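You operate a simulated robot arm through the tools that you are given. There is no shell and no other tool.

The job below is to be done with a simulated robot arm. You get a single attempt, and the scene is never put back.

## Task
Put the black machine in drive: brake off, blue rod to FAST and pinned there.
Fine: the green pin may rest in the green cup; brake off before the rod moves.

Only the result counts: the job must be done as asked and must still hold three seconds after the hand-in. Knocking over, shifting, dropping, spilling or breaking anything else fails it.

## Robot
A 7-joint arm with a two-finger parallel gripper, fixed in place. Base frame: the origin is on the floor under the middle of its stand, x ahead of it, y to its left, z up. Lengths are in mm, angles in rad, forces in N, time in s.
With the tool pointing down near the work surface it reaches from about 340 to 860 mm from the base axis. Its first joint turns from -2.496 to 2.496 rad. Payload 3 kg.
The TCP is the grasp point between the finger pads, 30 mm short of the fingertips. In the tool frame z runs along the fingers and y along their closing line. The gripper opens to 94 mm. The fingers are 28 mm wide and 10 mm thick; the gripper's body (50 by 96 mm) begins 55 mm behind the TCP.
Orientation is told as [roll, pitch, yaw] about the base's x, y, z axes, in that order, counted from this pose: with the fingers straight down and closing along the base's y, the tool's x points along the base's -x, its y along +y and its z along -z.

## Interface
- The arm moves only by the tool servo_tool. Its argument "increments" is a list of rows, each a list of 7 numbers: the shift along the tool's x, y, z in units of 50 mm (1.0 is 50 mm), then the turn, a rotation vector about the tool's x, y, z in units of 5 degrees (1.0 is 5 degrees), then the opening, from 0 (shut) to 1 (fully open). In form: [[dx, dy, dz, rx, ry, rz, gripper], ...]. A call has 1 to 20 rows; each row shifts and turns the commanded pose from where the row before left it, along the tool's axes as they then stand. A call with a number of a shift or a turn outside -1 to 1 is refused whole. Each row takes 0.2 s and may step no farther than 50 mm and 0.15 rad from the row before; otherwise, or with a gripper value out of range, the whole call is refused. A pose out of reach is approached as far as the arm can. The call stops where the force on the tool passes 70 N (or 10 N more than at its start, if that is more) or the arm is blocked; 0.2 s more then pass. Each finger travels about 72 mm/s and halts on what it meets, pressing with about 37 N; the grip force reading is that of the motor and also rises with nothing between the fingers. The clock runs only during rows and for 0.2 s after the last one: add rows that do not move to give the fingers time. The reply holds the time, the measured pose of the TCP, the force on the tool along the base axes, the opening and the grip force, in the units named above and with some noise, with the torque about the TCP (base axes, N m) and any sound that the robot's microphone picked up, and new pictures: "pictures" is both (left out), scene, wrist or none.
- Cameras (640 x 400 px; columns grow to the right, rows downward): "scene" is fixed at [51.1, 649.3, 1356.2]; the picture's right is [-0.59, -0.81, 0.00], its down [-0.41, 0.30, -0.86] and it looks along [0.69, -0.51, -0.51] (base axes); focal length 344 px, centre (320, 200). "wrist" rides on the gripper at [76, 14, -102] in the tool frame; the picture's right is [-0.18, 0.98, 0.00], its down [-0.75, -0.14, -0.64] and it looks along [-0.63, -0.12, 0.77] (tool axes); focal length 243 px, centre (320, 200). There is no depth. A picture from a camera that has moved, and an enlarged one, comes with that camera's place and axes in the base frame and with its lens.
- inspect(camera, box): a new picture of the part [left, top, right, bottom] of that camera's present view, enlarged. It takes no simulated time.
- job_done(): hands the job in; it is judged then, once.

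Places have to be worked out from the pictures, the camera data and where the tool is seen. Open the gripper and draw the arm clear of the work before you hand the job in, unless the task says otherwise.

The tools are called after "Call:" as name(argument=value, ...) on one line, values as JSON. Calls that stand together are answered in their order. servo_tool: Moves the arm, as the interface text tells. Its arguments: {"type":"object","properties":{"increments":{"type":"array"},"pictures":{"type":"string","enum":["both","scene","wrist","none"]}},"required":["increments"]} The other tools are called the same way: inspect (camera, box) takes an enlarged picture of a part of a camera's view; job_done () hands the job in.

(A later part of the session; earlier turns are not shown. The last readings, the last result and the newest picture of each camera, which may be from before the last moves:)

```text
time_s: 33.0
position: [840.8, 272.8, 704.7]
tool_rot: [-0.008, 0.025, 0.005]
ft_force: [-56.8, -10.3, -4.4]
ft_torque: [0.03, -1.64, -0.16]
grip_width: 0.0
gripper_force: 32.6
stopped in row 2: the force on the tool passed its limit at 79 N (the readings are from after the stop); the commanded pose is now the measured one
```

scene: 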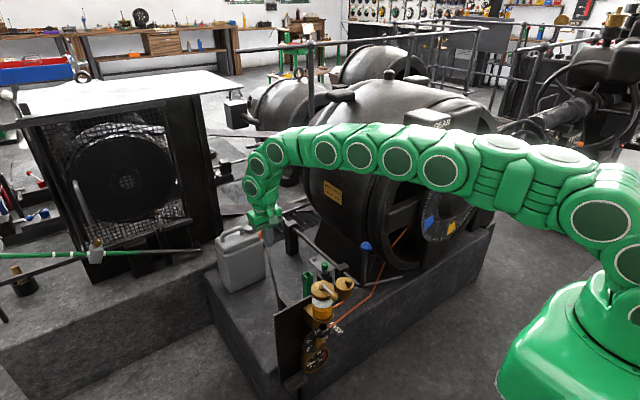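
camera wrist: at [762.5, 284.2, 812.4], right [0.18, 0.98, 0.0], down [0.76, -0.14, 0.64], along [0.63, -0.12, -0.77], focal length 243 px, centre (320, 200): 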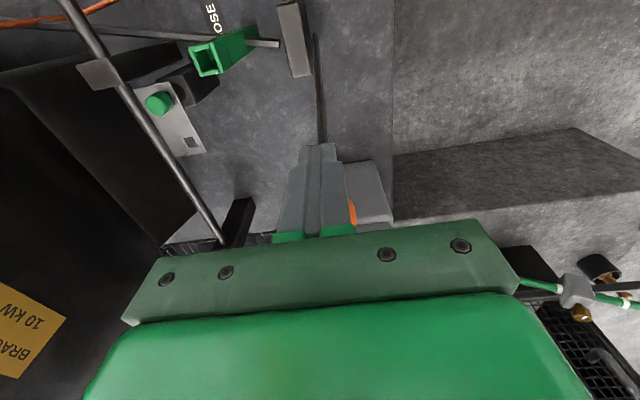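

There is a hard stop with the knob at about x=870, so the lever is now at its far end. I back off and check that it stays there.

Call:
servo_tool(increments=[[0.2, 0, 0, 0, 0, 0, 0], [0.4, 0, 0, 0, 0, 0, 0], [0.2, 0, -0.7, 0, 0, 0, 0], [0.3, 0, -0.8, 0, 0, 0, 0], [0, 0, -0.8, 0, 0, 0, 0.3], [0, 0, 0, 0, 0, 0, 0.3]], pictures="both")

Call:
inspect(camera="scene", box=[220, 200, 350, 320])

```text
time_s: 34.4
position: [791.7, 272.1, 821.8]
tool_rot: [-0.005, 0.017, 0.004]
ft_force: [0.5, -0.2, 0.1]
ft_torque: [-0.01, -0.03, 0.03]
grip_width: 28.2
gripper_force: 0.0
camera wrist: at [714.8, 287.1, 926.1], right [0.18, 0.98, -0.01], down [0.76, -0.14, 0.63], along [0.62, -0.12, -0.78], focal length 243 px, centre (320, 200)
```

scene: 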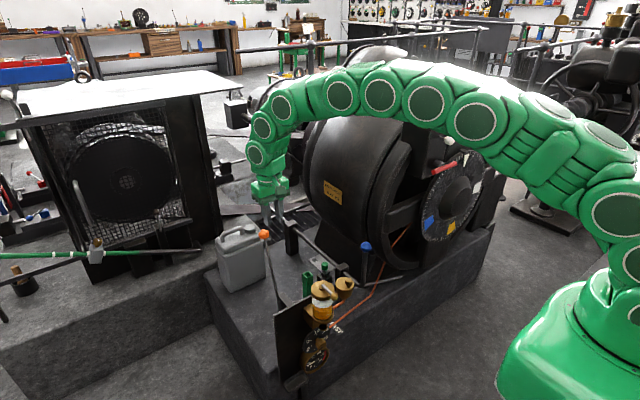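
wrist: 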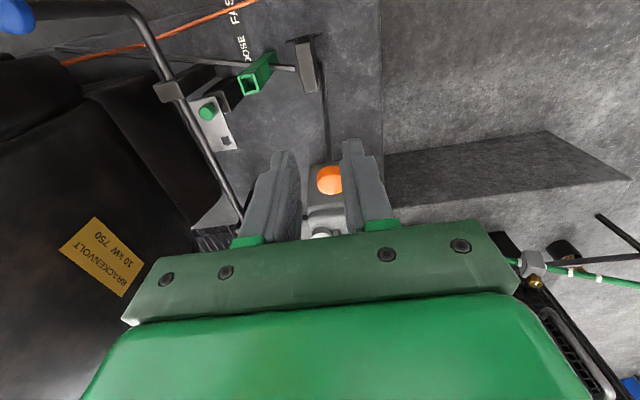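

```text
3.33 times, centred on (285, 260) of scene
camera zoom: at [51.1, 649.3, 1356.2], right [-0.59, -0.81, 0.0], down [-0.41, 0.3, -0.86], along [0.69, -0.51, -0.51], focal length 1146 px, centre (437, 0)
```

zoom: 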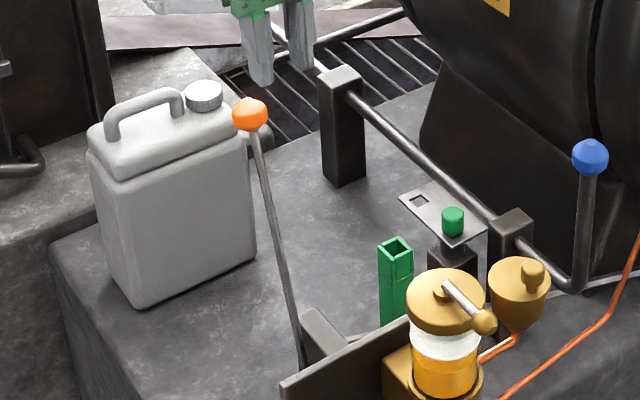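

The lever stays at the far stop (knob about x=866). I take another close look at the label and the plate area to confirm the brake reading and plan the pin work.

Call:
inspect(camera="wrist", box=[270, 10, 350, 70])

Call:
inspect(camera="wrist", box=[140, 40, 300, 170])

```text
6.67 times, centred on (310, 40) of wrist
camera zoom: at [714.8, 287.1, 926.1], right [0.18, 0.98, -0.01], down [0.76, -0.14, 0.63], along [0.62, -0.12, -0.78], focal length 1618 px, centre (387, 1267)
```

zoom: 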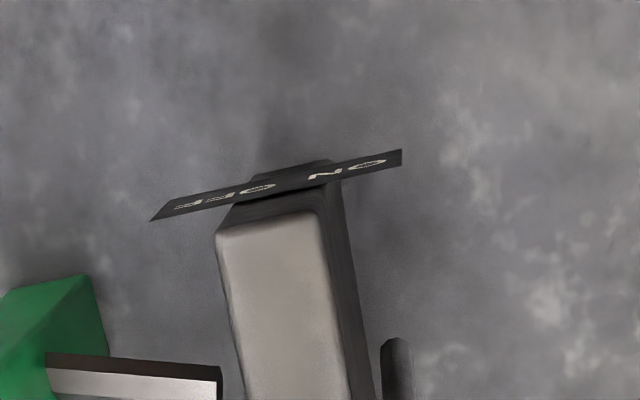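

```text
3.08 times, centred on (220, 105) of wrist
camera zoom: at [714.8, 287.1, 926.1], right [0.18, 0.98, -0.01], down [0.76, -0.14, 0.63], along [0.62, -0.12, -0.78], focal length 746 px, centre (628, 492)
```

zoom: 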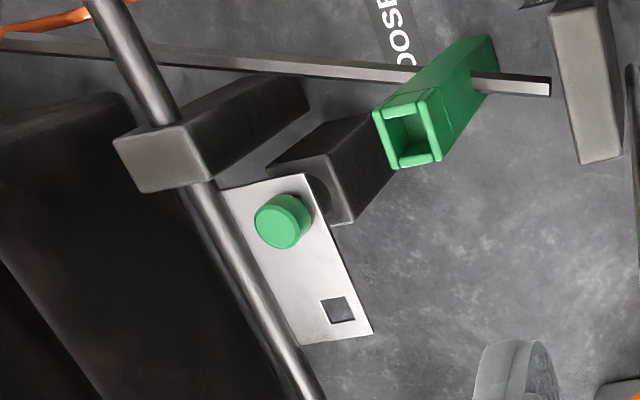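

The brake lever is at its far (OFF) stop. Next is the pin, so I level the tool and move in y toward it at safe height, watching clearance to the drum.

Call:
servo_tool(increments=[[0, 0, 0, -0.057, -0.195, 0.046, 0.5], [0, -0.86, 0, 0, 0, 0, 0.5], [0, -0.86, 0, 0, 0, 0, 0.5], [-0.1, -0.86, 0.3, 0, 0, 0, 0.5], [-0.1, -0.86, 0.3, 0, 0, 0, 0.5], [0, 0, 0, 0, 0, 0, 0.5]], pictures="both")

Call:
inspect(camera="wrist", box=[240, 40, 420, 180])

```text
time_s: 35.8
position: [803.3, 96.9, 789.6]
tool_rot: [0.001, 0.001, -0.002]
ft_force: [-1.1, 0.5, -0.4]
ft_torque: [-0.03, 0.02, -0.03]
grip_width: 47.0
gripper_force: 0.0
camera wrist: at [725.9, 110.0, 892.3], right [0.18, 0.98, 0.0], down [0.75, -0.14, 0.64], along [0.63, -0.12, -0.77], focal length 243 px, centre (320, 200)
```

scene: 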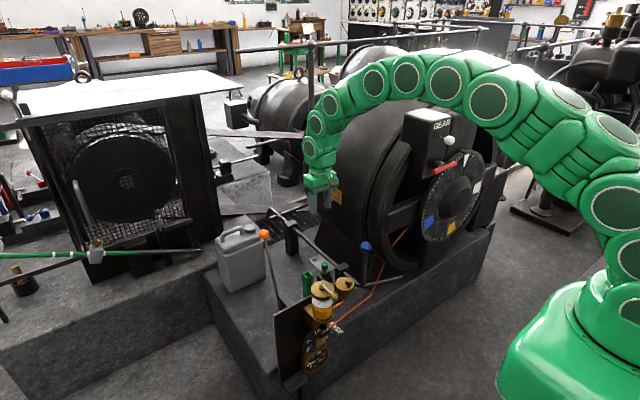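
wrist: 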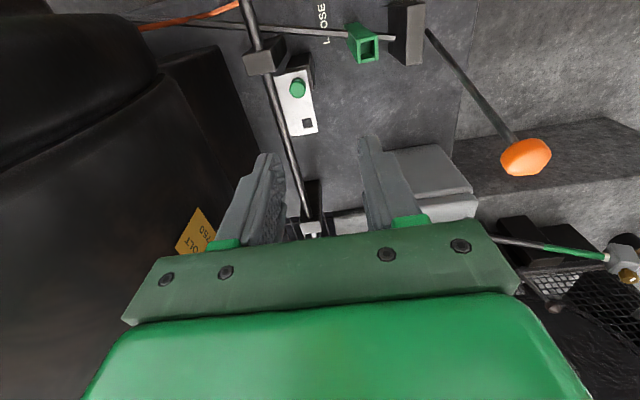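

```text
2.86 times, centred on (330, 110) of wrist
camera zoom: at [725.9, 110.0, 892.3], right [0.18, 0.98, 0.0], down [0.75, -0.14, 0.64], along [0.63, -0.12, -0.77], focal length 693 px, centre (291, 457)
```

zoom: 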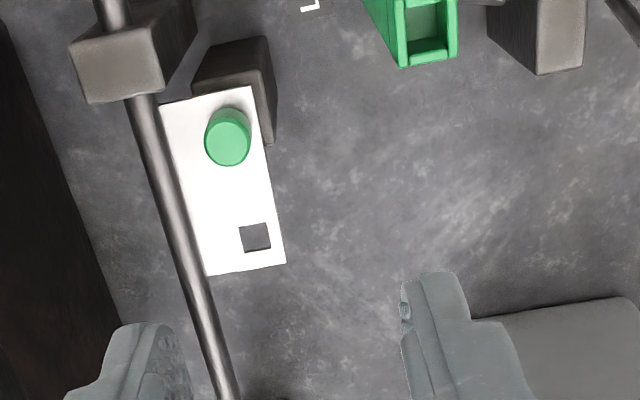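

I have a clear view of the plate, with the pin in the near hole and a square hole about 70 mm further. I move over the pin at moderate height for an accurate fix.

Call:
servo_tool(increments=[[-0.13, -0.21, 0.75, 0, 0, 0, 0.5], [-0.13, -0.21, 0.75, 0, 0, 0, 0.5], [-0.13, -0.21, 0.75, 0, 0, 0, 0.5], [-0.13, -0.21, 0.75, 0, 0, 0, 0.5], [0, 0, 0, 0, 0, 0, 0.5]], pictures="both")

Call:
inspect(camera="wrist", box=[220, 30, 420, 180])

Call:
inspect(camera="scene", box=[290, 210, 390, 300])

```text
time_s: 37.0
position: [824.1, 57.0, 640.7]
tool_rot: [0.0, -0.001, -0.001]
ft_force: [0.1, -0.1, 0.2]
ft_torque: [0.0, 0.0, 0.01]
grip_width: 47.0
gripper_force: 0.0
camera wrist: at [746.7, 71.5, 744.4], right [0.18, 0.98, 0.0], down [0.75, -0.14, 0.64], along [0.63, -0.12, -0.77], focal length 243 px, centre (320, 200)
```

scene: 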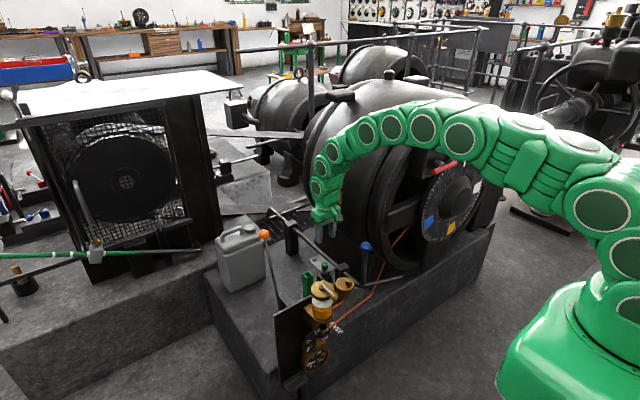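
wrist: 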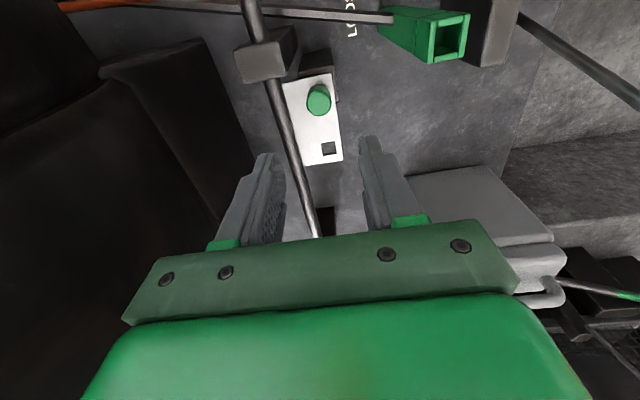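

```text
2.67 times, centred on (320, 105) of wrist
camera zoom: at [746.7, 71.5, 744.4], right [0.18, 0.98, 0.0], down [0.75, -0.14, 0.64], along [0.63, -0.12, -0.77], focal length 647 px, centre (320, 453)
```

zoom: 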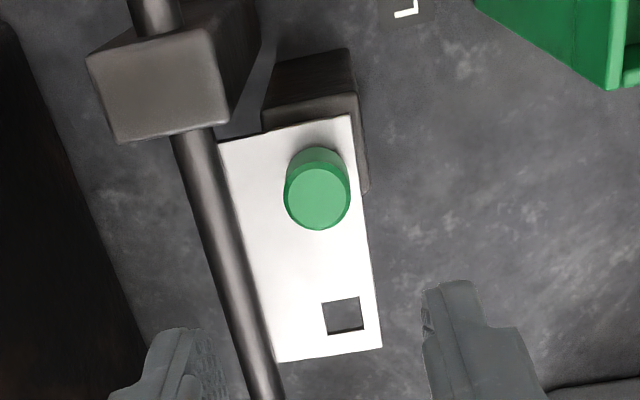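

```text
4.44 times, centred on (340, 255) of scene
camera zoom: at [51.1, 649.3, 1356.2], right [-0.59, -0.81, 0.0], down [-0.41, 0.3, -0.86], along [0.69, -0.51, -0.51], focal length 1528 px, centre (231, -44)
```

zoom: 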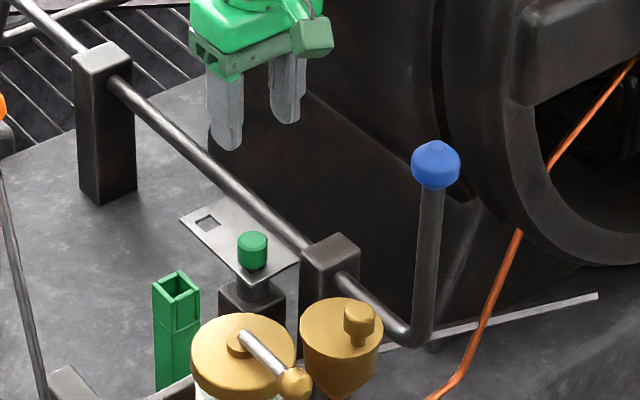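

Wrist stereo puts the pin head top at about (830, 55.5, 490–500), head about 25 mm across. I descend part way with a small correction and re-measure.

Call:
servo_tool(increments=[[-0.05, -0.015, 0.5, 0, 0, 0, 0.5], [-0.05, -0.015, 0.5, 0, 0, 0, 0.5], [0, 0, 0.4, 0, 0, 0, 0.5], [0, 0, 0, 0, 0, 0, 0.5]], pictures="wrist")

Call:
inspect(camera="wrist", box=[220, 50, 420, 200])

Call:
inspect(camera="scene", box=[290, 210, 390, 300])

```text
time_s: 38.0
position: [830.8, 55.3, 572.7]
tool_rot: [-0.001, -0.001, -0.001]
ft_force: [0.5, -0.1, -0.7]
ft_torque: [0.02, 0.03, 0.01]
grip_width: 47.0
gripper_force: 0.1
camera wrist: at [753.5, 70.2, 675.3], right [0.18, 0.98, 0.0], down [0.75, -0.14, 0.64], along [0.63, -0.12, -0.77], focal length 243 px, centre (320, 200)
```

wrist: 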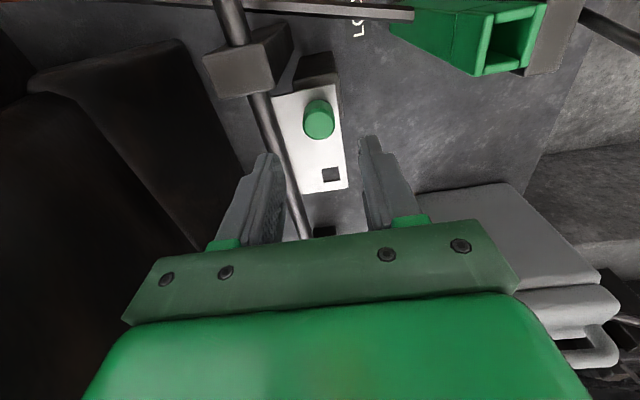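

```text
2.67 times, centred on (320, 125) of wrist
camera zoom: at [753.5, 70.2, 675.3], right [0.18, 0.98, 0.0], down [0.75, -0.14, 0.64], along [0.63, -0.12, -0.77], focal length 647 px, centre (320, 400)
```

zoom: 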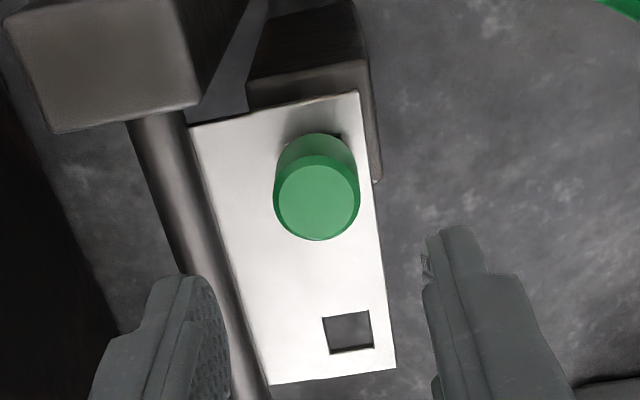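

```text
4.44 times, centred on (340, 255) of scene
camera zoom: at [51.1, 649.3, 1356.2], right [-0.59, -0.81, 0.0], down [-0.41, 0.3, -0.86], along [0.69, -0.51, -0.51], focal length 1528 px, centre (231, -44)
```

zoom: 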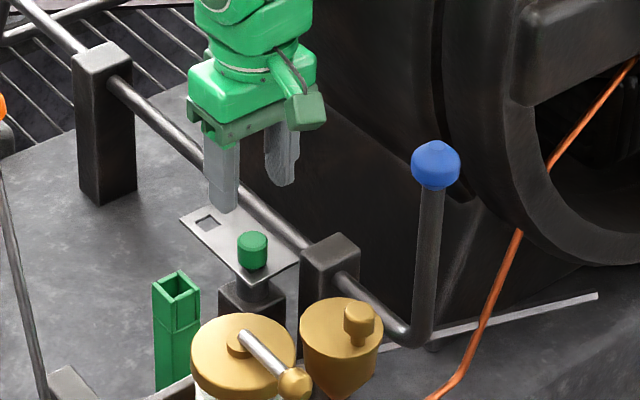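

The scene-camera model matches the known fingertip position very well, and it puts the head top near z≈503. I lower another 28 mm (tips at z≈515, still clear) and compare again.

Call:
servo_tool(increments=[[0, 0, 0.28, 0, 0, 0, 0.5], [0, 0, 0.28, 0, 0, 0, 0.5], [0, 0, 0, 0, 0, 0, 0.5]], pictures="wrist")

Call:
inspect(camera="wrist", box=[240, 70, 400, 200])

Call:
inspect(camera="scene", box=[320, 235, 370, 280])

```text
time_s: 38.8
position: [832.5, 57.7, 545.6]
tool_rot: [0.0, -0.001, 0.001]
ft_force: [-0.5, -0.4, -0.1]
ft_torque: [0.0, -0.01, 0.05]
grip_width: 46.7
gripper_force: 0.1
camera wrist: at [754.7, 71.0, 648.2], right [0.18, 0.98, 0.0], down [0.75, -0.14, 0.64], along [0.63, -0.12, -0.77], focal length 243 px, centre (320, 200)
```

wrist: 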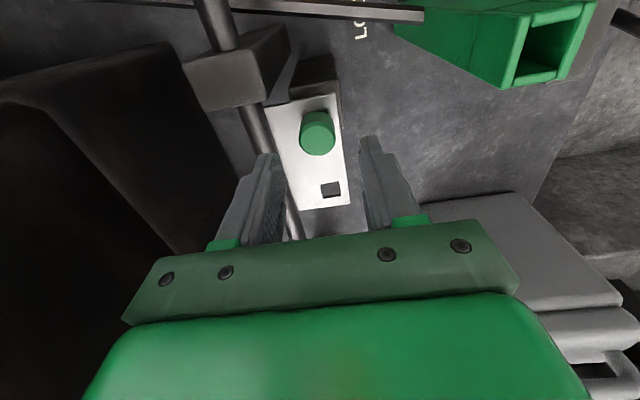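

```text
3.08 times, centred on (320, 135) of wrist
camera zoom: at [754.7, 71.0, 648.2], right [0.18, 0.98, 0.0], down [0.75, -0.14, 0.64], along [0.63, -0.12, -0.77], focal length 746 px, centre (320, 400)
```

zoom: 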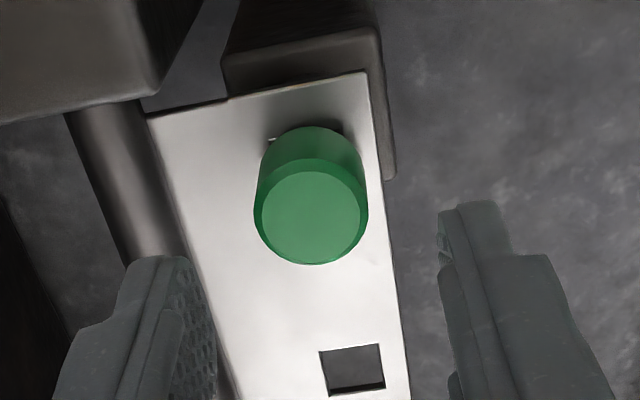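

```text
8.89 times, centred on (345, 258) of scene
camera zoom: at [51.1, 649.3, 1356.2], right [-0.59, -0.81, 0.0], down [-0.41, 0.3, -0.86], along [0.69, -0.51, -0.51], focal length 3055 px, centre (98, -311)
```

zoom: 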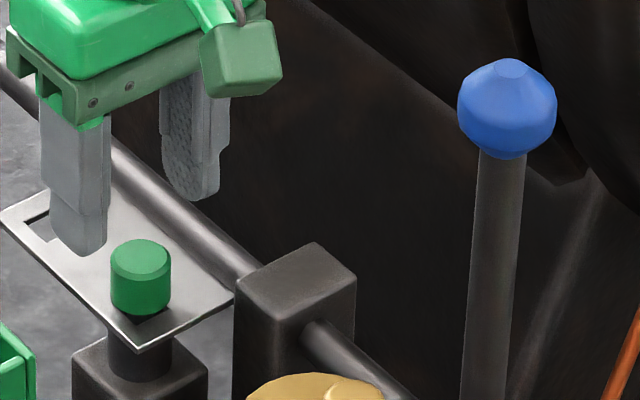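

The scene zoom matches the fingertip model exactly. The pin head spans about z 479–497 at about (830.5, 55.5), and the plate top is near z≈478. I shift -1.5 mm in x and y, and lower so the fingertips sit at about z≈487.

Call:
servo_tool(increments=[[0.03, -0.034, 0.28, 0, 0, 0, 0.5], [0, 0, 0.28, 0, 0, 0, 0.5], [0, 0, 0, 0, 0, 0, 0.5]], pictures="wrist")

Call:
inspect(camera="wrist", box=[240, 90, 400, 220])

Call:
inspect(camera="scene", box=[320, 235, 370, 280])

```text
time_s: 39.6
position: [830.3, 55.0, 515.4]
tool_rot: [0.001, -0.002, 0.0]
ft_force: [-0.1, -0.7, 0.1]
ft_torque: [0.02, 0.0, 0.02]
grip_width: 46.9
gripper_force: 0.0
camera wrist: at [752.4, 68.3, 618.8], right [0.18, 0.98, 0.0], down [0.75, -0.14, 0.64], along [0.63, -0.12, -0.77], focal length 243 px, centre (320, 200)
```

wrist: 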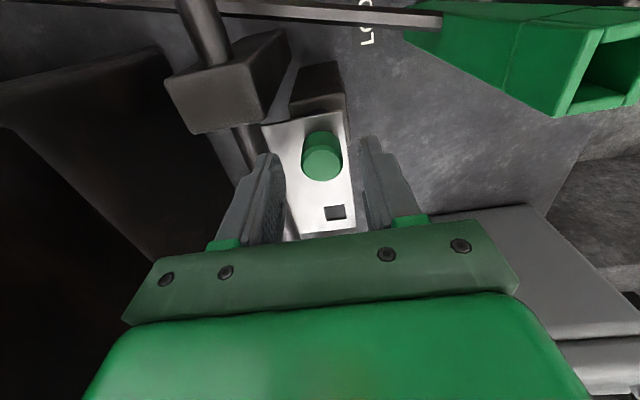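

```text
3.08 times, centred on (320, 155) of wrist
camera zoom: at [752.4, 68.3, 618.8], right [0.18, 0.98, 0.0], down [0.75, -0.14, 0.64], along [0.63, -0.12, -0.77], focal length 746 px, centre (320, 338)
```

zoom: 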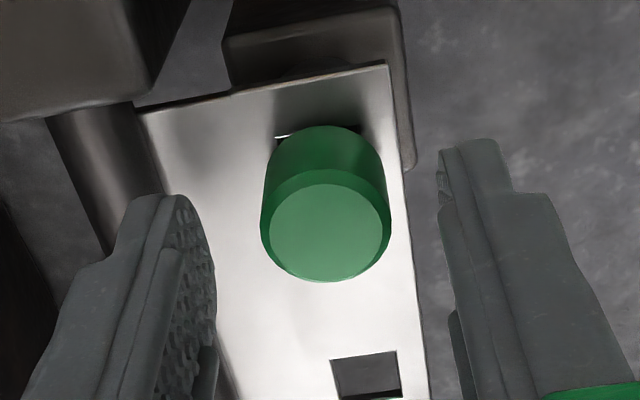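

```text
8.89 times, centred on (345, 258) of scene
camera zoom: at [51.1, 649.3, 1356.2], right [-0.59, -0.81, 0.0], down [-0.41, 0.3, -0.86], along [0.69, -0.51, -0.51], focal length 3055 px, centre (98, -311)
```

zoom: 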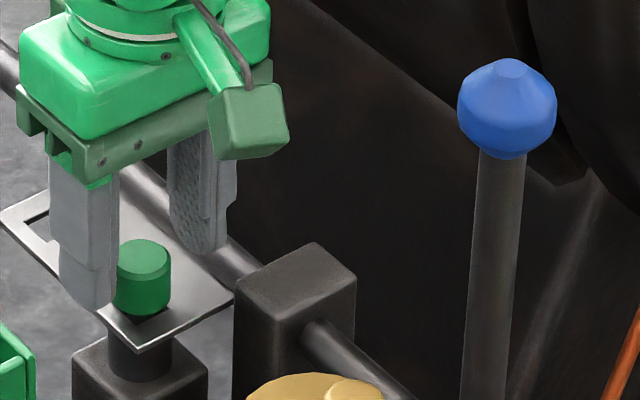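

The tips are about 4 mm above the head's base, overlapping it by about 14 mm, and the pin is about 1.5 mm to +y of center. I trim y and close on the head.

Call:
servo_tool(increments=[[0, 0.03, 0, 0, 0, 0, 0.5], [0, 0, 0, 0, 0, 0, 0.35], [0, 0, 0, 0, 0, 0, 0.2], [0, 0, 0, 0, 0, 0, 0.2], [0, 0, 0, 0, 0, 0, 0.2]], pictures="wrist")

Call:
inspect(camera="wrist", box=[240, 90, 400, 220])

```text
time_s: 40.8
position: [829.4, 55.4, 517.0]
tool_rot: [0.001, 0.0, 0.001]
ft_force: [-1.4, 0.3, -0.6]
ft_torque: [0.0, 0.02, 0.01]
grip_width: 24.4
gripper_force: 37.4
camera wrist: at [752.4, 69.6, 619.1], right [0.18, 0.98, 0.0], down [0.75, -0.14, 0.64], along [0.63, -0.12, -0.77], focal length 243 px, centre (320, 200)
```

wrist: 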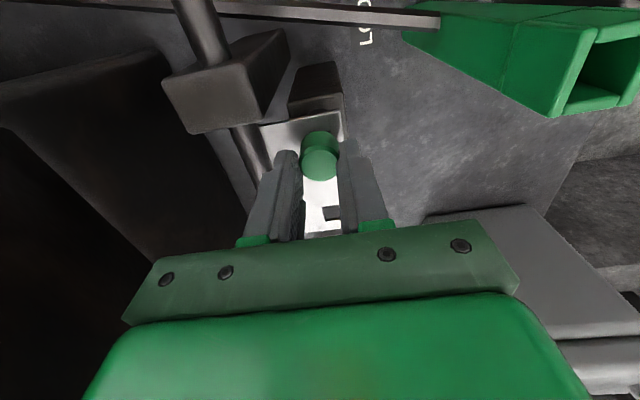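

```text
3.08 times, centred on (320, 155) of wrist
camera zoom: at [752.4, 69.6, 619.1], right [0.18, 0.98, 0.0], down [0.75, -0.14, 0.64], along [0.63, -0.12, -0.77], focal length 746 px, centre (320, 338)
```

zoom: 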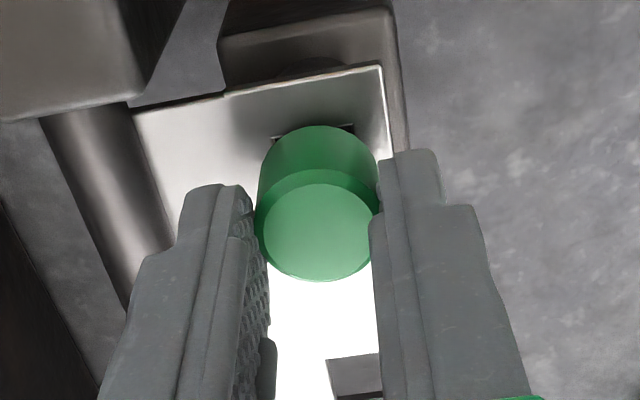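

The head is gripped at 24.4 mm. I lift straight up slowly and watch for binding.

Call:
servo_tool(increments=[[0, 0, -0.1, 0, 0, 0, 0.2], [0, 0, -0.2, 0, 0, 0, 0.2], [0, 0, -0.2, 0, 0, 0, 0.2], [0, 0, 0, 0, 0, 0, 0.2]], pictures="wrist")

Call:
inspect(camera="scene", box=[320, 235, 370, 280])

```text
time_s: 41.8
position: [830.6, 55.5, 540.2]
tool_rot: [-0.001, 0.001, -0.001]
ft_force: [0.3, -0.5, -0.9]
ft_torque: [0.01, 0.0, 0.01]
grip_width: 24.4
gripper_force: 36.8
camera wrist: at [752.7, 68.9, 644.3], right [0.18, 0.98, 0.0], down [0.75, -0.14, 0.64], along [0.63, -0.12, -0.77], focal length 243 px, centre (320, 200)
```

wrist: 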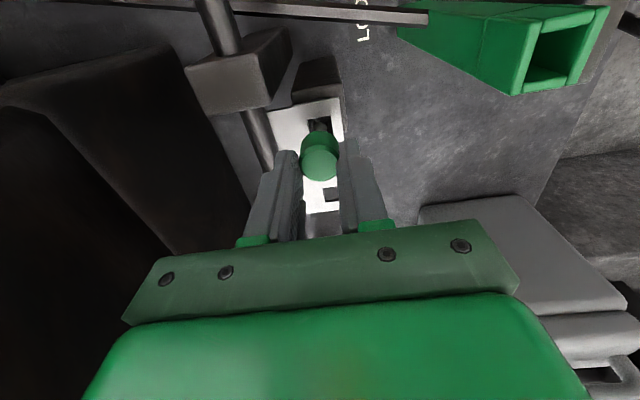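

```text
8.89 times, centred on (345, 258) of scene
camera zoom: at [51.1, 649.3, 1356.2], right [-0.59, -0.81, 0.0], down [-0.41, 0.3, -0.86], along [0.69, -0.51, -0.51], focal length 3055 px, centre (98, -311)
```

zoom: 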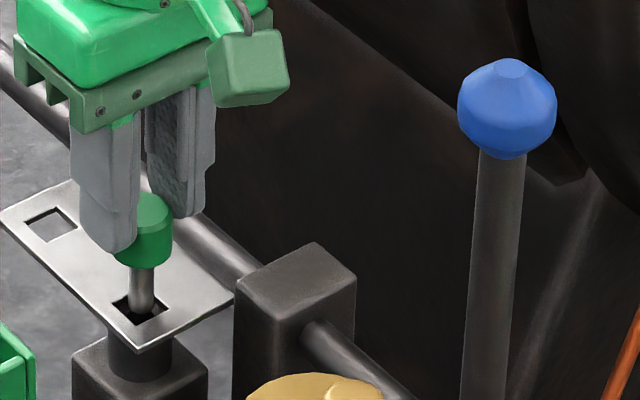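

The pin comes out freely, with a round gray shank in a square hole. I lift further until the shank is fully clear.

Call:
servo_tool(increments=[[0, 0, -0.4, 0, 0, 0, 0.2], [0, 0, -0.4, 0, 0, 0, 0.2], [0, 0, -0.4, 0, 0, 0, 0.2], [0, 0, -0.4, 0, 0, 0, 0.2], [0, 0, 0, 0, 0, 0, 0.2]], pictures="both")

Call:
inspect(camera="scene", box=[300, 200, 390, 280])

Call:
inspect(camera="wrist", box=[240, 20, 420, 200])

```text
time_s: 43.0
position: [831.5, 57.1, 621.3]
tool_rot: [0.0, 0.001, 0.002]
ft_force: [-0.8, 0.0, -1.2]
ft_torque: [0.01, -0.03, 0.01]
grip_width: 24.5
gripper_force: 37.2
camera wrist: at [753.6, 71.2, 723.9], right [0.18, 0.98, 0.0], down [0.75, -0.14, 0.64], along [0.63, -0.12, -0.77], focal length 243 px, centre (320, 200)
```

scene: 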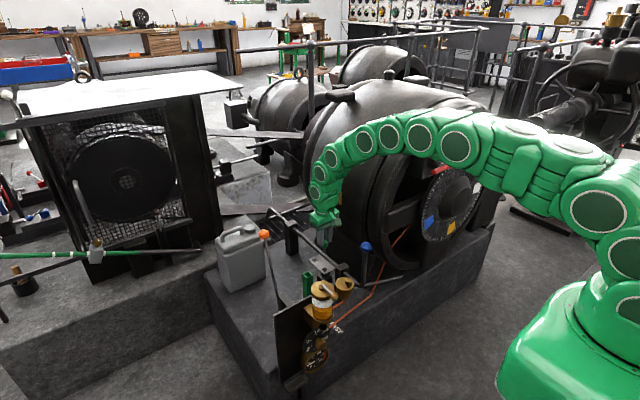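
wrist: 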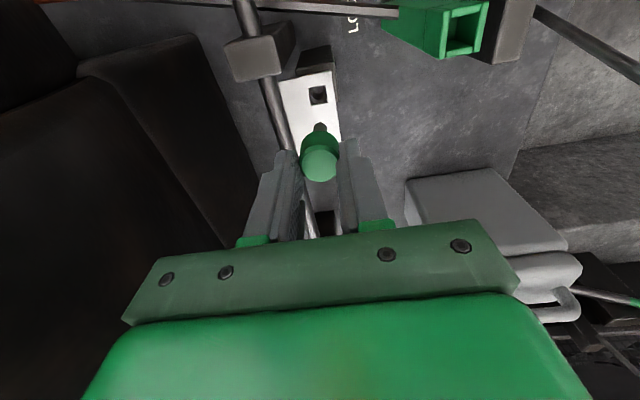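

```text
5.00 times, centred on (345, 240) of scene
camera zoom: at [51.1, 649.3, 1356.2], right [-0.59, -0.81, 0.0], down [-0.41, 0.3, -0.86], along [0.69, -0.51, -0.51], focal length 1718 px, centre (195, 0)
```

zoom: 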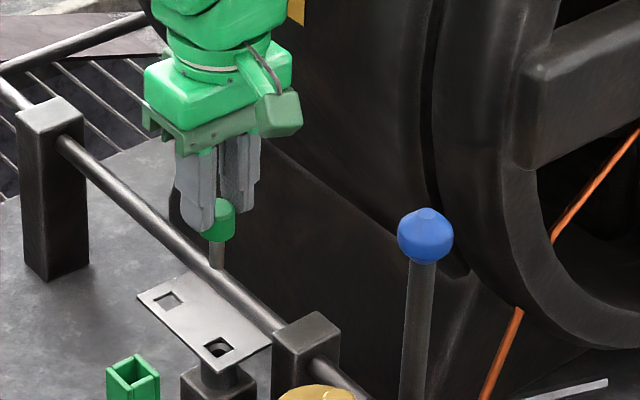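

```text
2.22 times, centred on (330, 110) of wrist
camera zoom: at [753.6, 71.2, 723.9], right [0.18, 0.98, 0.0], down [0.75, -0.14, 0.64], along [0.63, -0.12, -0.77], focal length 539 px, centre (298, 400)
```

zoom: 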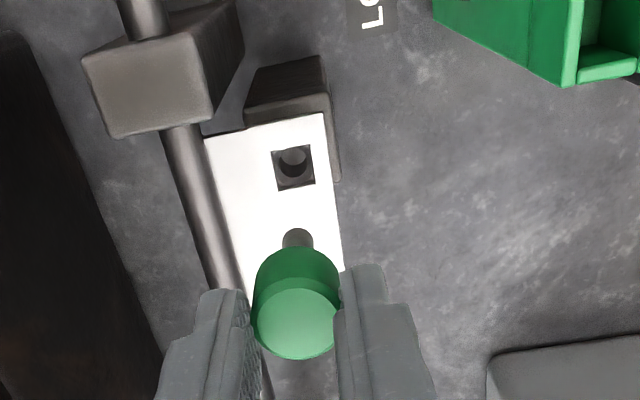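

The pin is fully out, with a short shank about 24 mm long, and I can see the boss hole through the plate. I carry it above the green cup to inspect the cup's opening before resting the pin there.

Call:
servo_tool(increments=[[0.27, 0.687, -0.26, 0, 0, 0, 0.2], [0.27, 0.687, -0.26, 0, 0, 0, 0.2], [0.27, 0.687, -0.26, 0, 0, 0, 0.2], [0, 0, 0, 0, 0, 0, 0.2]], pictures="both")

Call:
inspect(camera="wrist", box=[250, 40, 390, 160])

Call:
inspect(camera="scene", box=[290, 230, 350, 300])

```text
time_s: 44.0
position: [791.0, 161.1, 659.5]
tool_rot: [-0.001, 0.001, 0.0]
ft_force: [-0.2, 0.0, -0.7]
ft_torque: [0.0, -0.01, 0.02]
grip_width: 24.3
gripper_force: 36.6
camera wrist: at [713.5, 175.2, 763.1], right [0.18, 0.98, 0.0], down [0.75, -0.14, 0.64], along [0.63, -0.12, -0.77], focal length 243 px, centre (320, 200)
```

scene: 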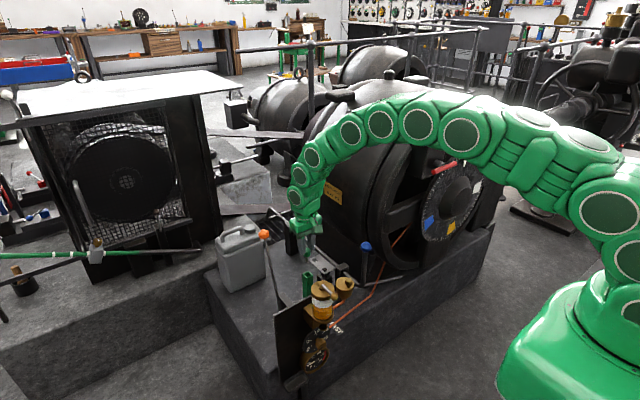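
wrist: 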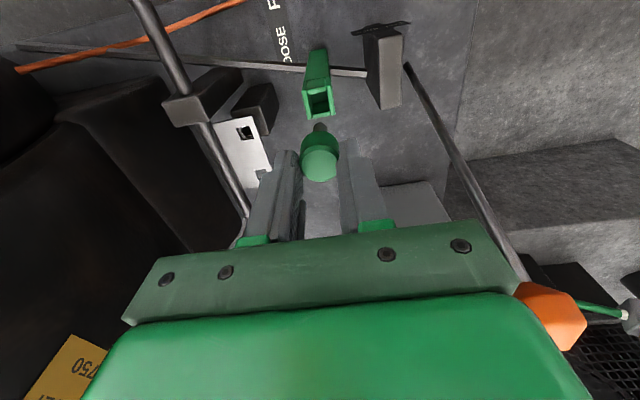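

```text
3.33 times, centred on (320, 100) of wrist
camera zoom: at [713.5, 175.2, 763.1], right [0.18, 0.98, 0.0], down [0.75, -0.14, 0.64], along [0.63, -0.12, -0.77], focal length 809 px, centre (320, 533)
```

zoom: 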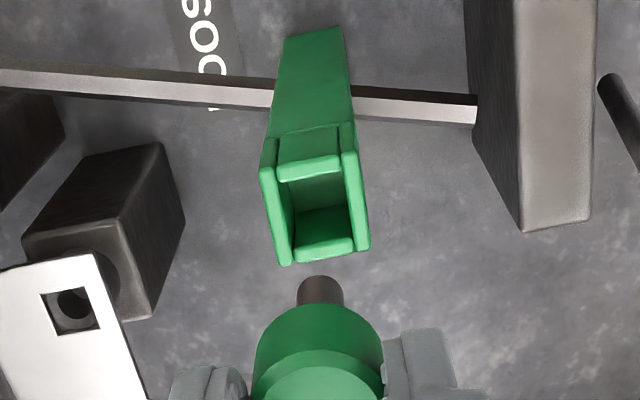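

```text
5.71 times, centred on (320, 265) of scene
camera zoom: at [51.1, 649.3, 1356.2], right [-0.59, -0.81, 0.0], down [-0.41, 0.3, -0.86], along [0.69, -0.51, -0.51], focal length 1964 px, centre (320, -171)
```

zoom: 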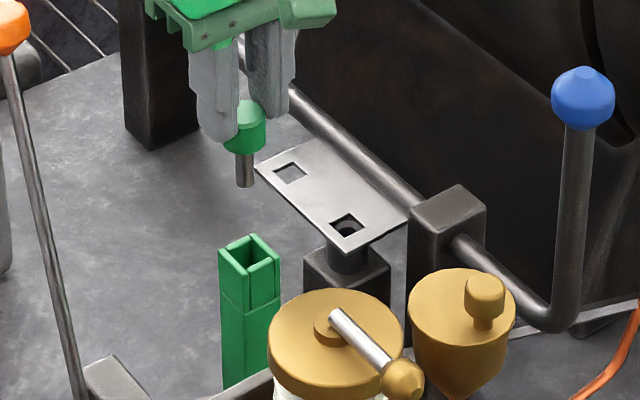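

The cup is a square holder with an inner opening of about 19 mm, smaller than the head, so the shank goes in and the head sits on the rim. Its center triangulates to (790.3, 160.5) with the rim at z≈531. The pin is already centered over it, so I lower to just above the rim and check.

Call:
servo_tool(increments=[[0.01, -0.012, 0.5, 0, 0, 0, 0.2], [0, 0, 0.5, 0, 0, 0, 0.2], [0, 0, 0, 0, 0, 0, 0.2]], pictures="wrist")

Call:
inspect(camera="wrist", box=[260, 60, 380, 200])

Call:
inspect(camera="scene", box=[290, 240, 340, 290])

```text
time_s: 44.8
position: [788.4, 159.6, 609.5]
tool_rot: [0.0, -0.003, 0.0]
ft_force: [0.0, -0.1, -0.1]
ft_torque: [-0.01, -0.03, 0.0]
grip_width: 24.2
gripper_force: 36.7
camera wrist: at [711.0, 173.8, 713.1], right [0.18, 0.98, 0.0], down [0.75, -0.14, 0.64], along [0.63, -0.12, -0.77], focal length 243 px, centre (320, 200)
```

wrist: 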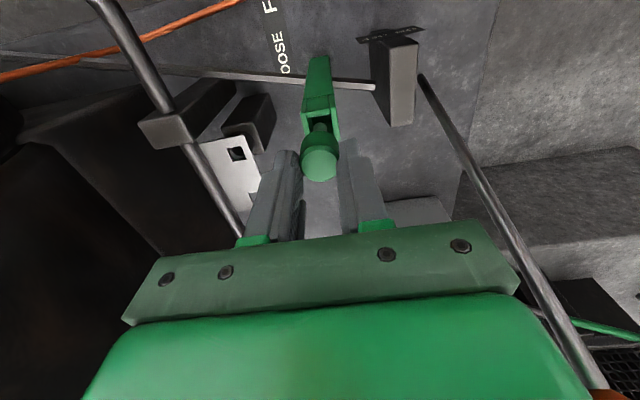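

```text
2.86 times, centred on (320, 130) of wrist
camera zoom: at [711.0, 173.8, 713.1], right [0.18, 0.98, 0.0], down [0.75, -0.14, 0.64], along [0.63, -0.12, -0.77], focal length 693 px, centre (320, 400)
```

zoom: 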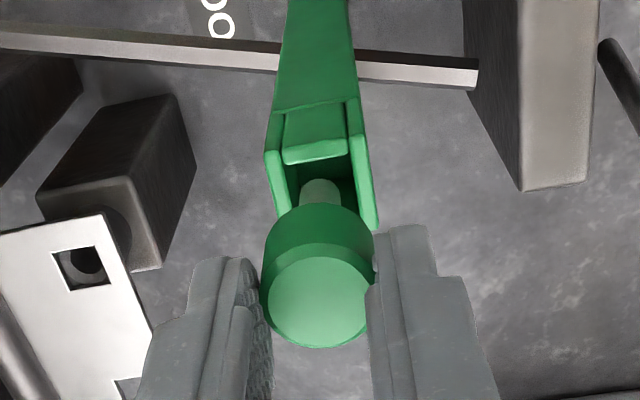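

```text
8.00 times, centred on (315, 265) of scene
camera zoom: at [51.1, 649.3, 1356.2], right [-0.59, -0.81, 0.0], down [-0.41, 0.3, -0.86], along [0.69, -0.51, -0.51], focal length 2750 px, centre (360, -320)
```

zoom: 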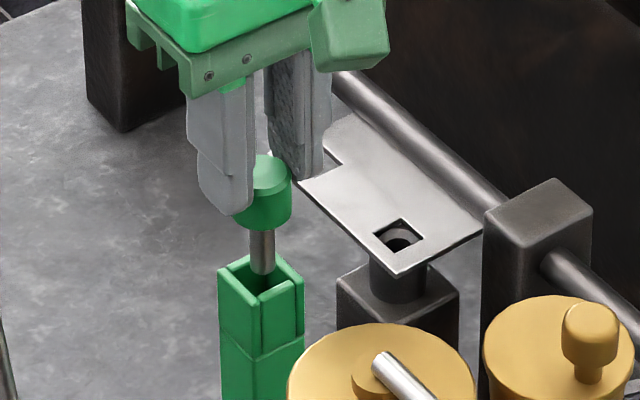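

The shank tip is right over the cup opening in both views. I lower another 22 mm so the shank enters, checking forces.

Call:
servo_tool(increments=[[0, 0, 0.15, 0, 0, 0, 0.2], [0, 0, 0.15, 0, 0, 0, 0.2], [0, 0, 0.15, 0, 0, 0, 0.2], [0, 0, 0, 0, 0, 0, 0.2]], pictures="wrist")

Call:
inspect(camera="scene", box=[290, 240, 340, 290])

```text
time_s: 45.8
position: [789.4, 159.3, 587.9]
tool_rot: [-0.002, -0.002, 0.0]
ft_force: [-0.6, 0.7, -0.1]
ft_torque: [0.0, 0.0, -0.01]
grip_width: 24.4
gripper_force: 37.4
camera wrist: at [712.4, 172.7, 690.9], right [0.18, 0.98, 0.0], down [0.75, -0.14, 0.64], along [0.63, -0.12, -0.77], focal length 243 px, centre (320, 200)
```

wrist: 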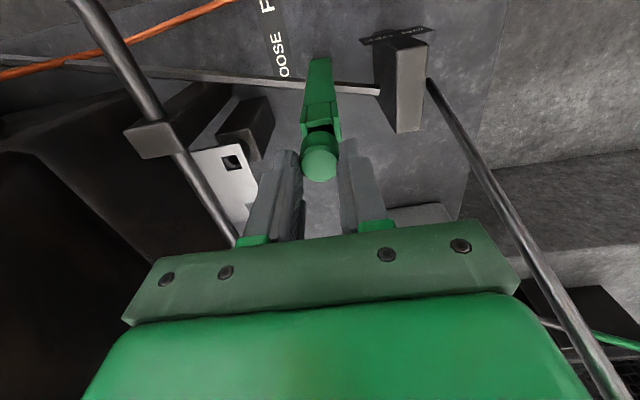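

```text
8.00 times, centred on (315, 265) of scene
camera zoom: at [51.1, 649.3, 1356.2], right [-0.59, -0.81, 0.0], down [-0.41, 0.3, -0.86], along [0.69, -0.51, -0.51], focal length 2750 px, centre (360, -320)
```

zoom: 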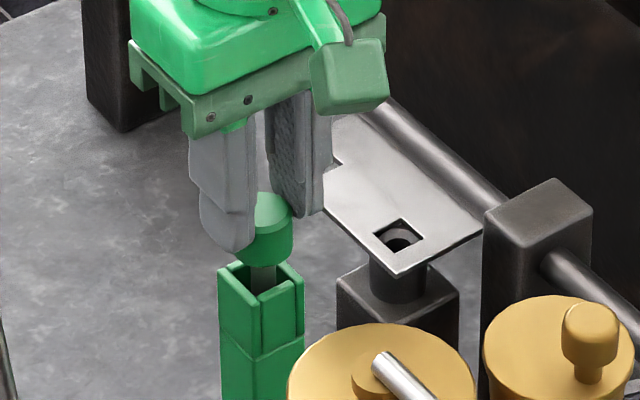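

The shank is inside the cup and the head is about 11 mm above the rim. I lower 9 mm, then in 1 mm steps until light contact.

Call:
servo_tool(increments=[[0, 0, 0.09, 0, 0, 0, 0.2], [0, 0, 0.09, 0, 0, 0, 0.2], [0, 0, 0, 0, 0, 0, 0.2]], pictures="none")

Call:
inspect(camera="scene", box=[300, 250, 330, 280])

```text
time_s: 46.6
position: [789.0, 157.5, 577.9]
tool_rot: [-0.001, -0.002, 0.0]
ft_force: [0.7, -0.1, -0.6]
ft_torque: [0.04, -0.02, 0.01]
grip_width: 24.4
gripper_force: 37.4
```

```text
13.33 times, centred on (315, 265) of scene
camera zoom: at [51.1, 649.3, 1356.2], right [-0.59, -0.81, 0.0], down [-0.41, 0.3, -0.86], along [0.69, -0.51, -0.51], focal length 4583 px, centre (387, -667)
```

zoom: 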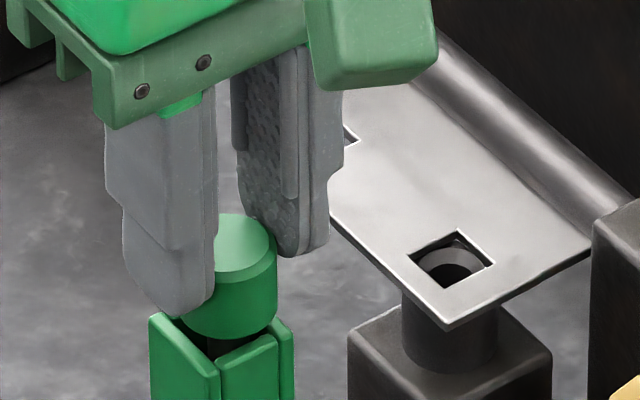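

The scene view shows the pin has drifted about 3–5 mm toward -y relative to the cup center. I correct +2 mm x and +4 mm y before lowering.

Call:
servo_tool(increments=[[-0.03, 0.04, 0, 0, 0, 0, 0.2], [0, 0.03, 0, 0, 0, 0, 0.2], [0, 0, 0, 0, 0, 0, 0.2]], pictures="wrist")

Call:
inspect(camera="scene", box=[300, 250, 330, 280])

Call:
inspect(camera="wrist", box=[260, 80, 380, 200])

```text
time_s: 47.4
position: [791.2, 160.7, 577.4]
tool_rot: [-0.001, -0.003, -0.002]
ft_force: [0.7, 0.3, -0.6]
ft_torque: [-0.03, 0.02, 0.02]
grip_width: 24.4
gripper_force: 37.2
camera wrist: at [713.8, 174.7, 681.9], right [0.18, 0.98, 0.0], down [0.75, -0.14, 0.64], along [0.63, -0.12, -0.77], focal length 243 px, centre (320, 200)
```

wrist: 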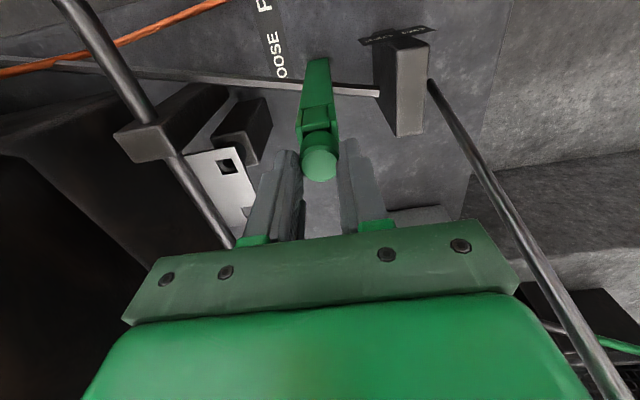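

```text
13.33 times, centred on (315, 265) of scene
camera zoom: at [51.1, 649.3, 1356.2], right [-0.59, -0.81, 0.0], down [-0.41, 0.3, -0.86], along [0.69, -0.51, -0.51], focal length 4583 px, centre (387, -667)
```

zoom: 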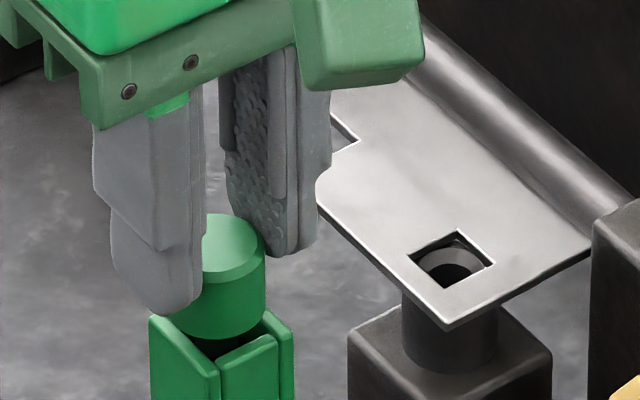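

```text
3.33 times, centred on (320, 140) of wrist
camera zoom: at [713.8, 174.7, 681.9], right [0.18, 0.98, 0.0], down [0.75, -0.14, 0.64], along [0.63, -0.12, -0.77], focal length 809 px, centre (320, 400)
```

zoom: 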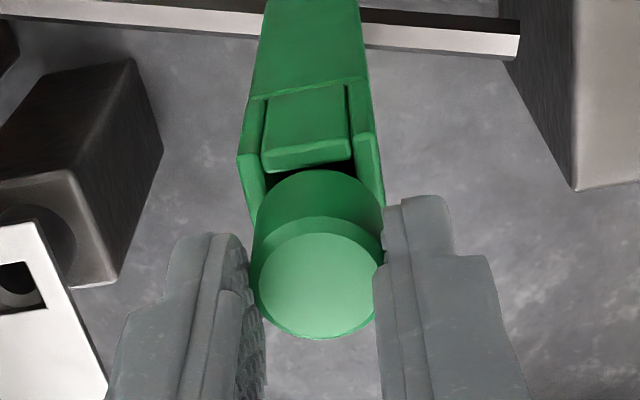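

The pin is centered over the cup now. I lower the remaining ~5 mm in small steps, looking for contact force.

Call:
servo_tool(increments=[[0, 0, 0.04, 0, 0, 0, 0.2], [0, 0, 0.04, 0, 0, 0, 0.2], [0, 0, 0, 0, 0, 0, 0.2]], pictures="none")

Call:
inspect(camera="scene", box=[300, 250, 330, 280])

```text
time_s: 48.2
position: [792.3, 161.6, 574.7]
tool_rot: [0.001, -0.005, 0.0]
ft_force: [-7.2, -1.1, 30.2]
ft_torque: [0.05, 0.21, 0.05]
grip_width: 24.3
gripper_force: 36.7
```

```text
13.33 times, centred on (315, 265) of scene
camera zoom: at [51.1, 649.3, 1356.2], right [-0.59, -0.81, 0.0], down [-0.41, 0.3, -0.86], along [0.69, -0.51, -0.51], focal length 4583 px, centre (387, -667)
```

zoom: 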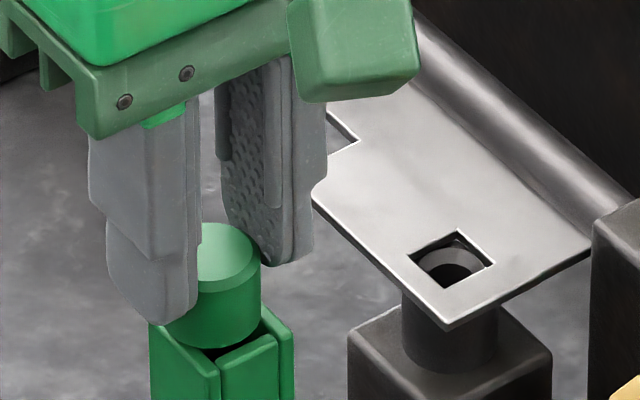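

There is contact, about 30 N upward, so the pin is seated in the cup. I relieve 1 mm and then open the fingers.

Call:
servo_tool(increments=[[0, 0, -0.02, 0, 0, 0, 0.2], [0, 0, 0, 0, 0, 0, 0.3], [0, 0, 0, 0, 0, 0, 0.4], [0, 0, 0, 0, 0, 0, 0.5], [0, 0, 0, 0, 0, 0, 0.5]], pictures="wrist")

Call:
inspect(camera="scene", box=[300, 250, 330, 280])

Call:
inspect(camera="wrist", box=[260, 80, 380, 200])

```text
time_s: 49.4
position: [792.2, 162.1, 574.8]
tool_rot: [0.0, -0.002, 0.001]
ft_force: [-0.5, -0.2, -0.9]
ft_torque: [0.0, -0.04, 0.0]
grip_width: 47.1
gripper_force: 0.1
camera wrist: at [714.0, 175.8, 678.5], right [0.18, 0.98, 0.0], down [0.75, -0.14, 0.64], along [0.63, -0.12, -0.77], focal length 243 px, centre (320, 200)
```

wrist: 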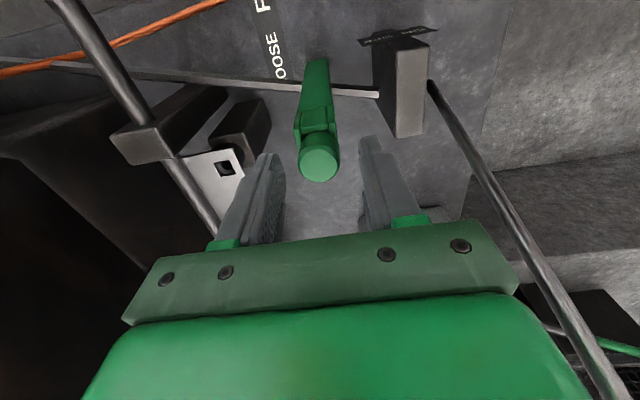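

```text
13.33 times, centred on (315, 265) of scene
camera zoom: at [51.1, 649.3, 1356.2], right [-0.59, -0.81, 0.0], down [-0.41, 0.3, -0.86], along [0.69, -0.51, -0.51], focal length 4583 px, centre (387, -667)
```

zoom: 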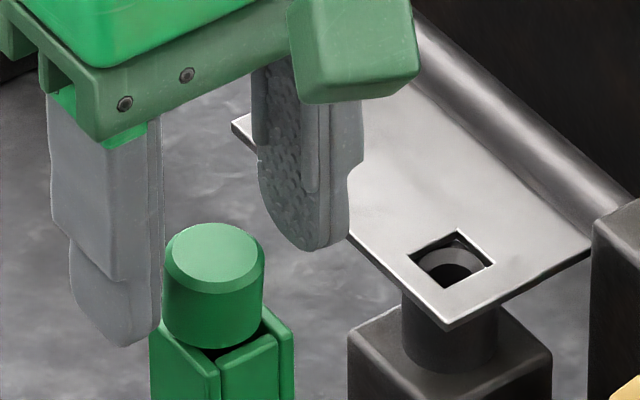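

```text
3.33 times, centred on (320, 140) of wrist
camera zoom: at [714.0, 175.8, 678.5], right [0.18, 0.98, 0.0], down [0.75, -0.14, 0.64], along [0.63, -0.12, -0.77], focal length 809 px, centre (320, 400)
```

zoom: 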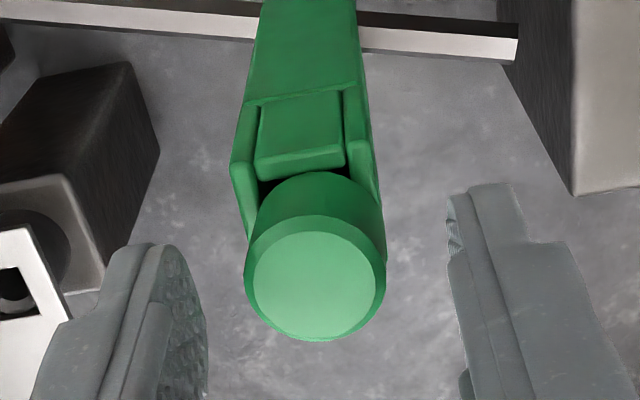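

The pin stands securely in the cup. Now for the blue rod: I raise straight up and yaw the tool to -90° so the fingers can close along x around the blue knob.

Call:
servo_tool(increments=[[0, 0, -0.6, 0, 0, 0, 0.5], [0, 0, -0.9, 0, 0, 0, 0.5], [0, 0, -0.9, 0, 0, 0, 0.5], [0, 0, -0.9, 0, 0, 0, 0.5], [0, 0, -0.5, 0, 0, 1, 0.5], [0, 0, 0, 0, 0, 1, 0.5], [0, 0, 0, 0, 0, 1, 0.5], [0, 0, 0, 0, 0, 1, 0.5], [0, 0, 0, 0, 0, 1, 0.5], [0, 0, 0, 0, 0, 1, 0.5], [0, 0, 0, 0, 0, 1, 0.5], [0, 0, 0, 0, 0, 1, 0.5], [0, 0, 0, 0, 0, 1, 0.5], [0, 0, 0, 0, 0, 1, 0.5], [0, 0, 0, 0, 0, 1, 0.5], [0, 0, 0, 0, 0, 1, 0.5], [0, 0, 0, 0, 0, 1, 0.5], [0, 0, 0, 0, 0, 1, 0.5], [0, 0, 0, 0, 0, 1, 0.5], [0, 0, 0, 0, 0, 1, 0.5]], pictures="both")

```text
time_s: 53.6
position: [791.3, 162.5, 765.2]
tool_rot: [0.0, -0.001, -1.396]
ft_force: [-0.4, -0.2, 0.1]
ft_torque: [0.04, 0.01, 0.0]
grip_width: 47.0
gripper_force: 0.1
camera wrist: at [791.2, 238.7, 868.3], right [1.0, -0.01, 0.0], down [-0.01, -0.77, 0.64], along [-0.01, -0.64, -0.77], focal length 243 px, centre (320, 200)
```

scene: 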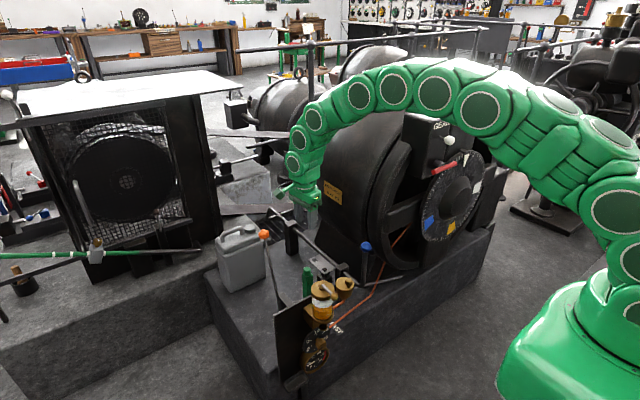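
wrist: 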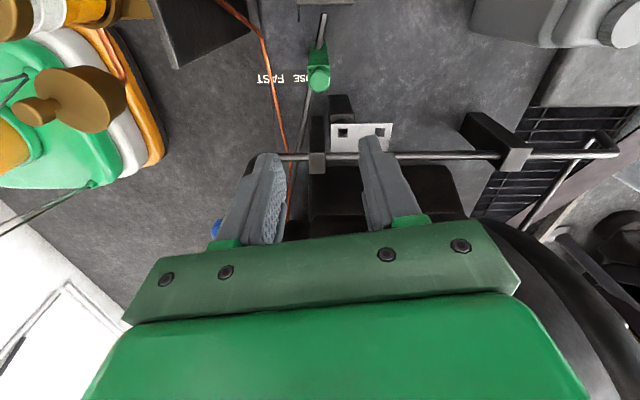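

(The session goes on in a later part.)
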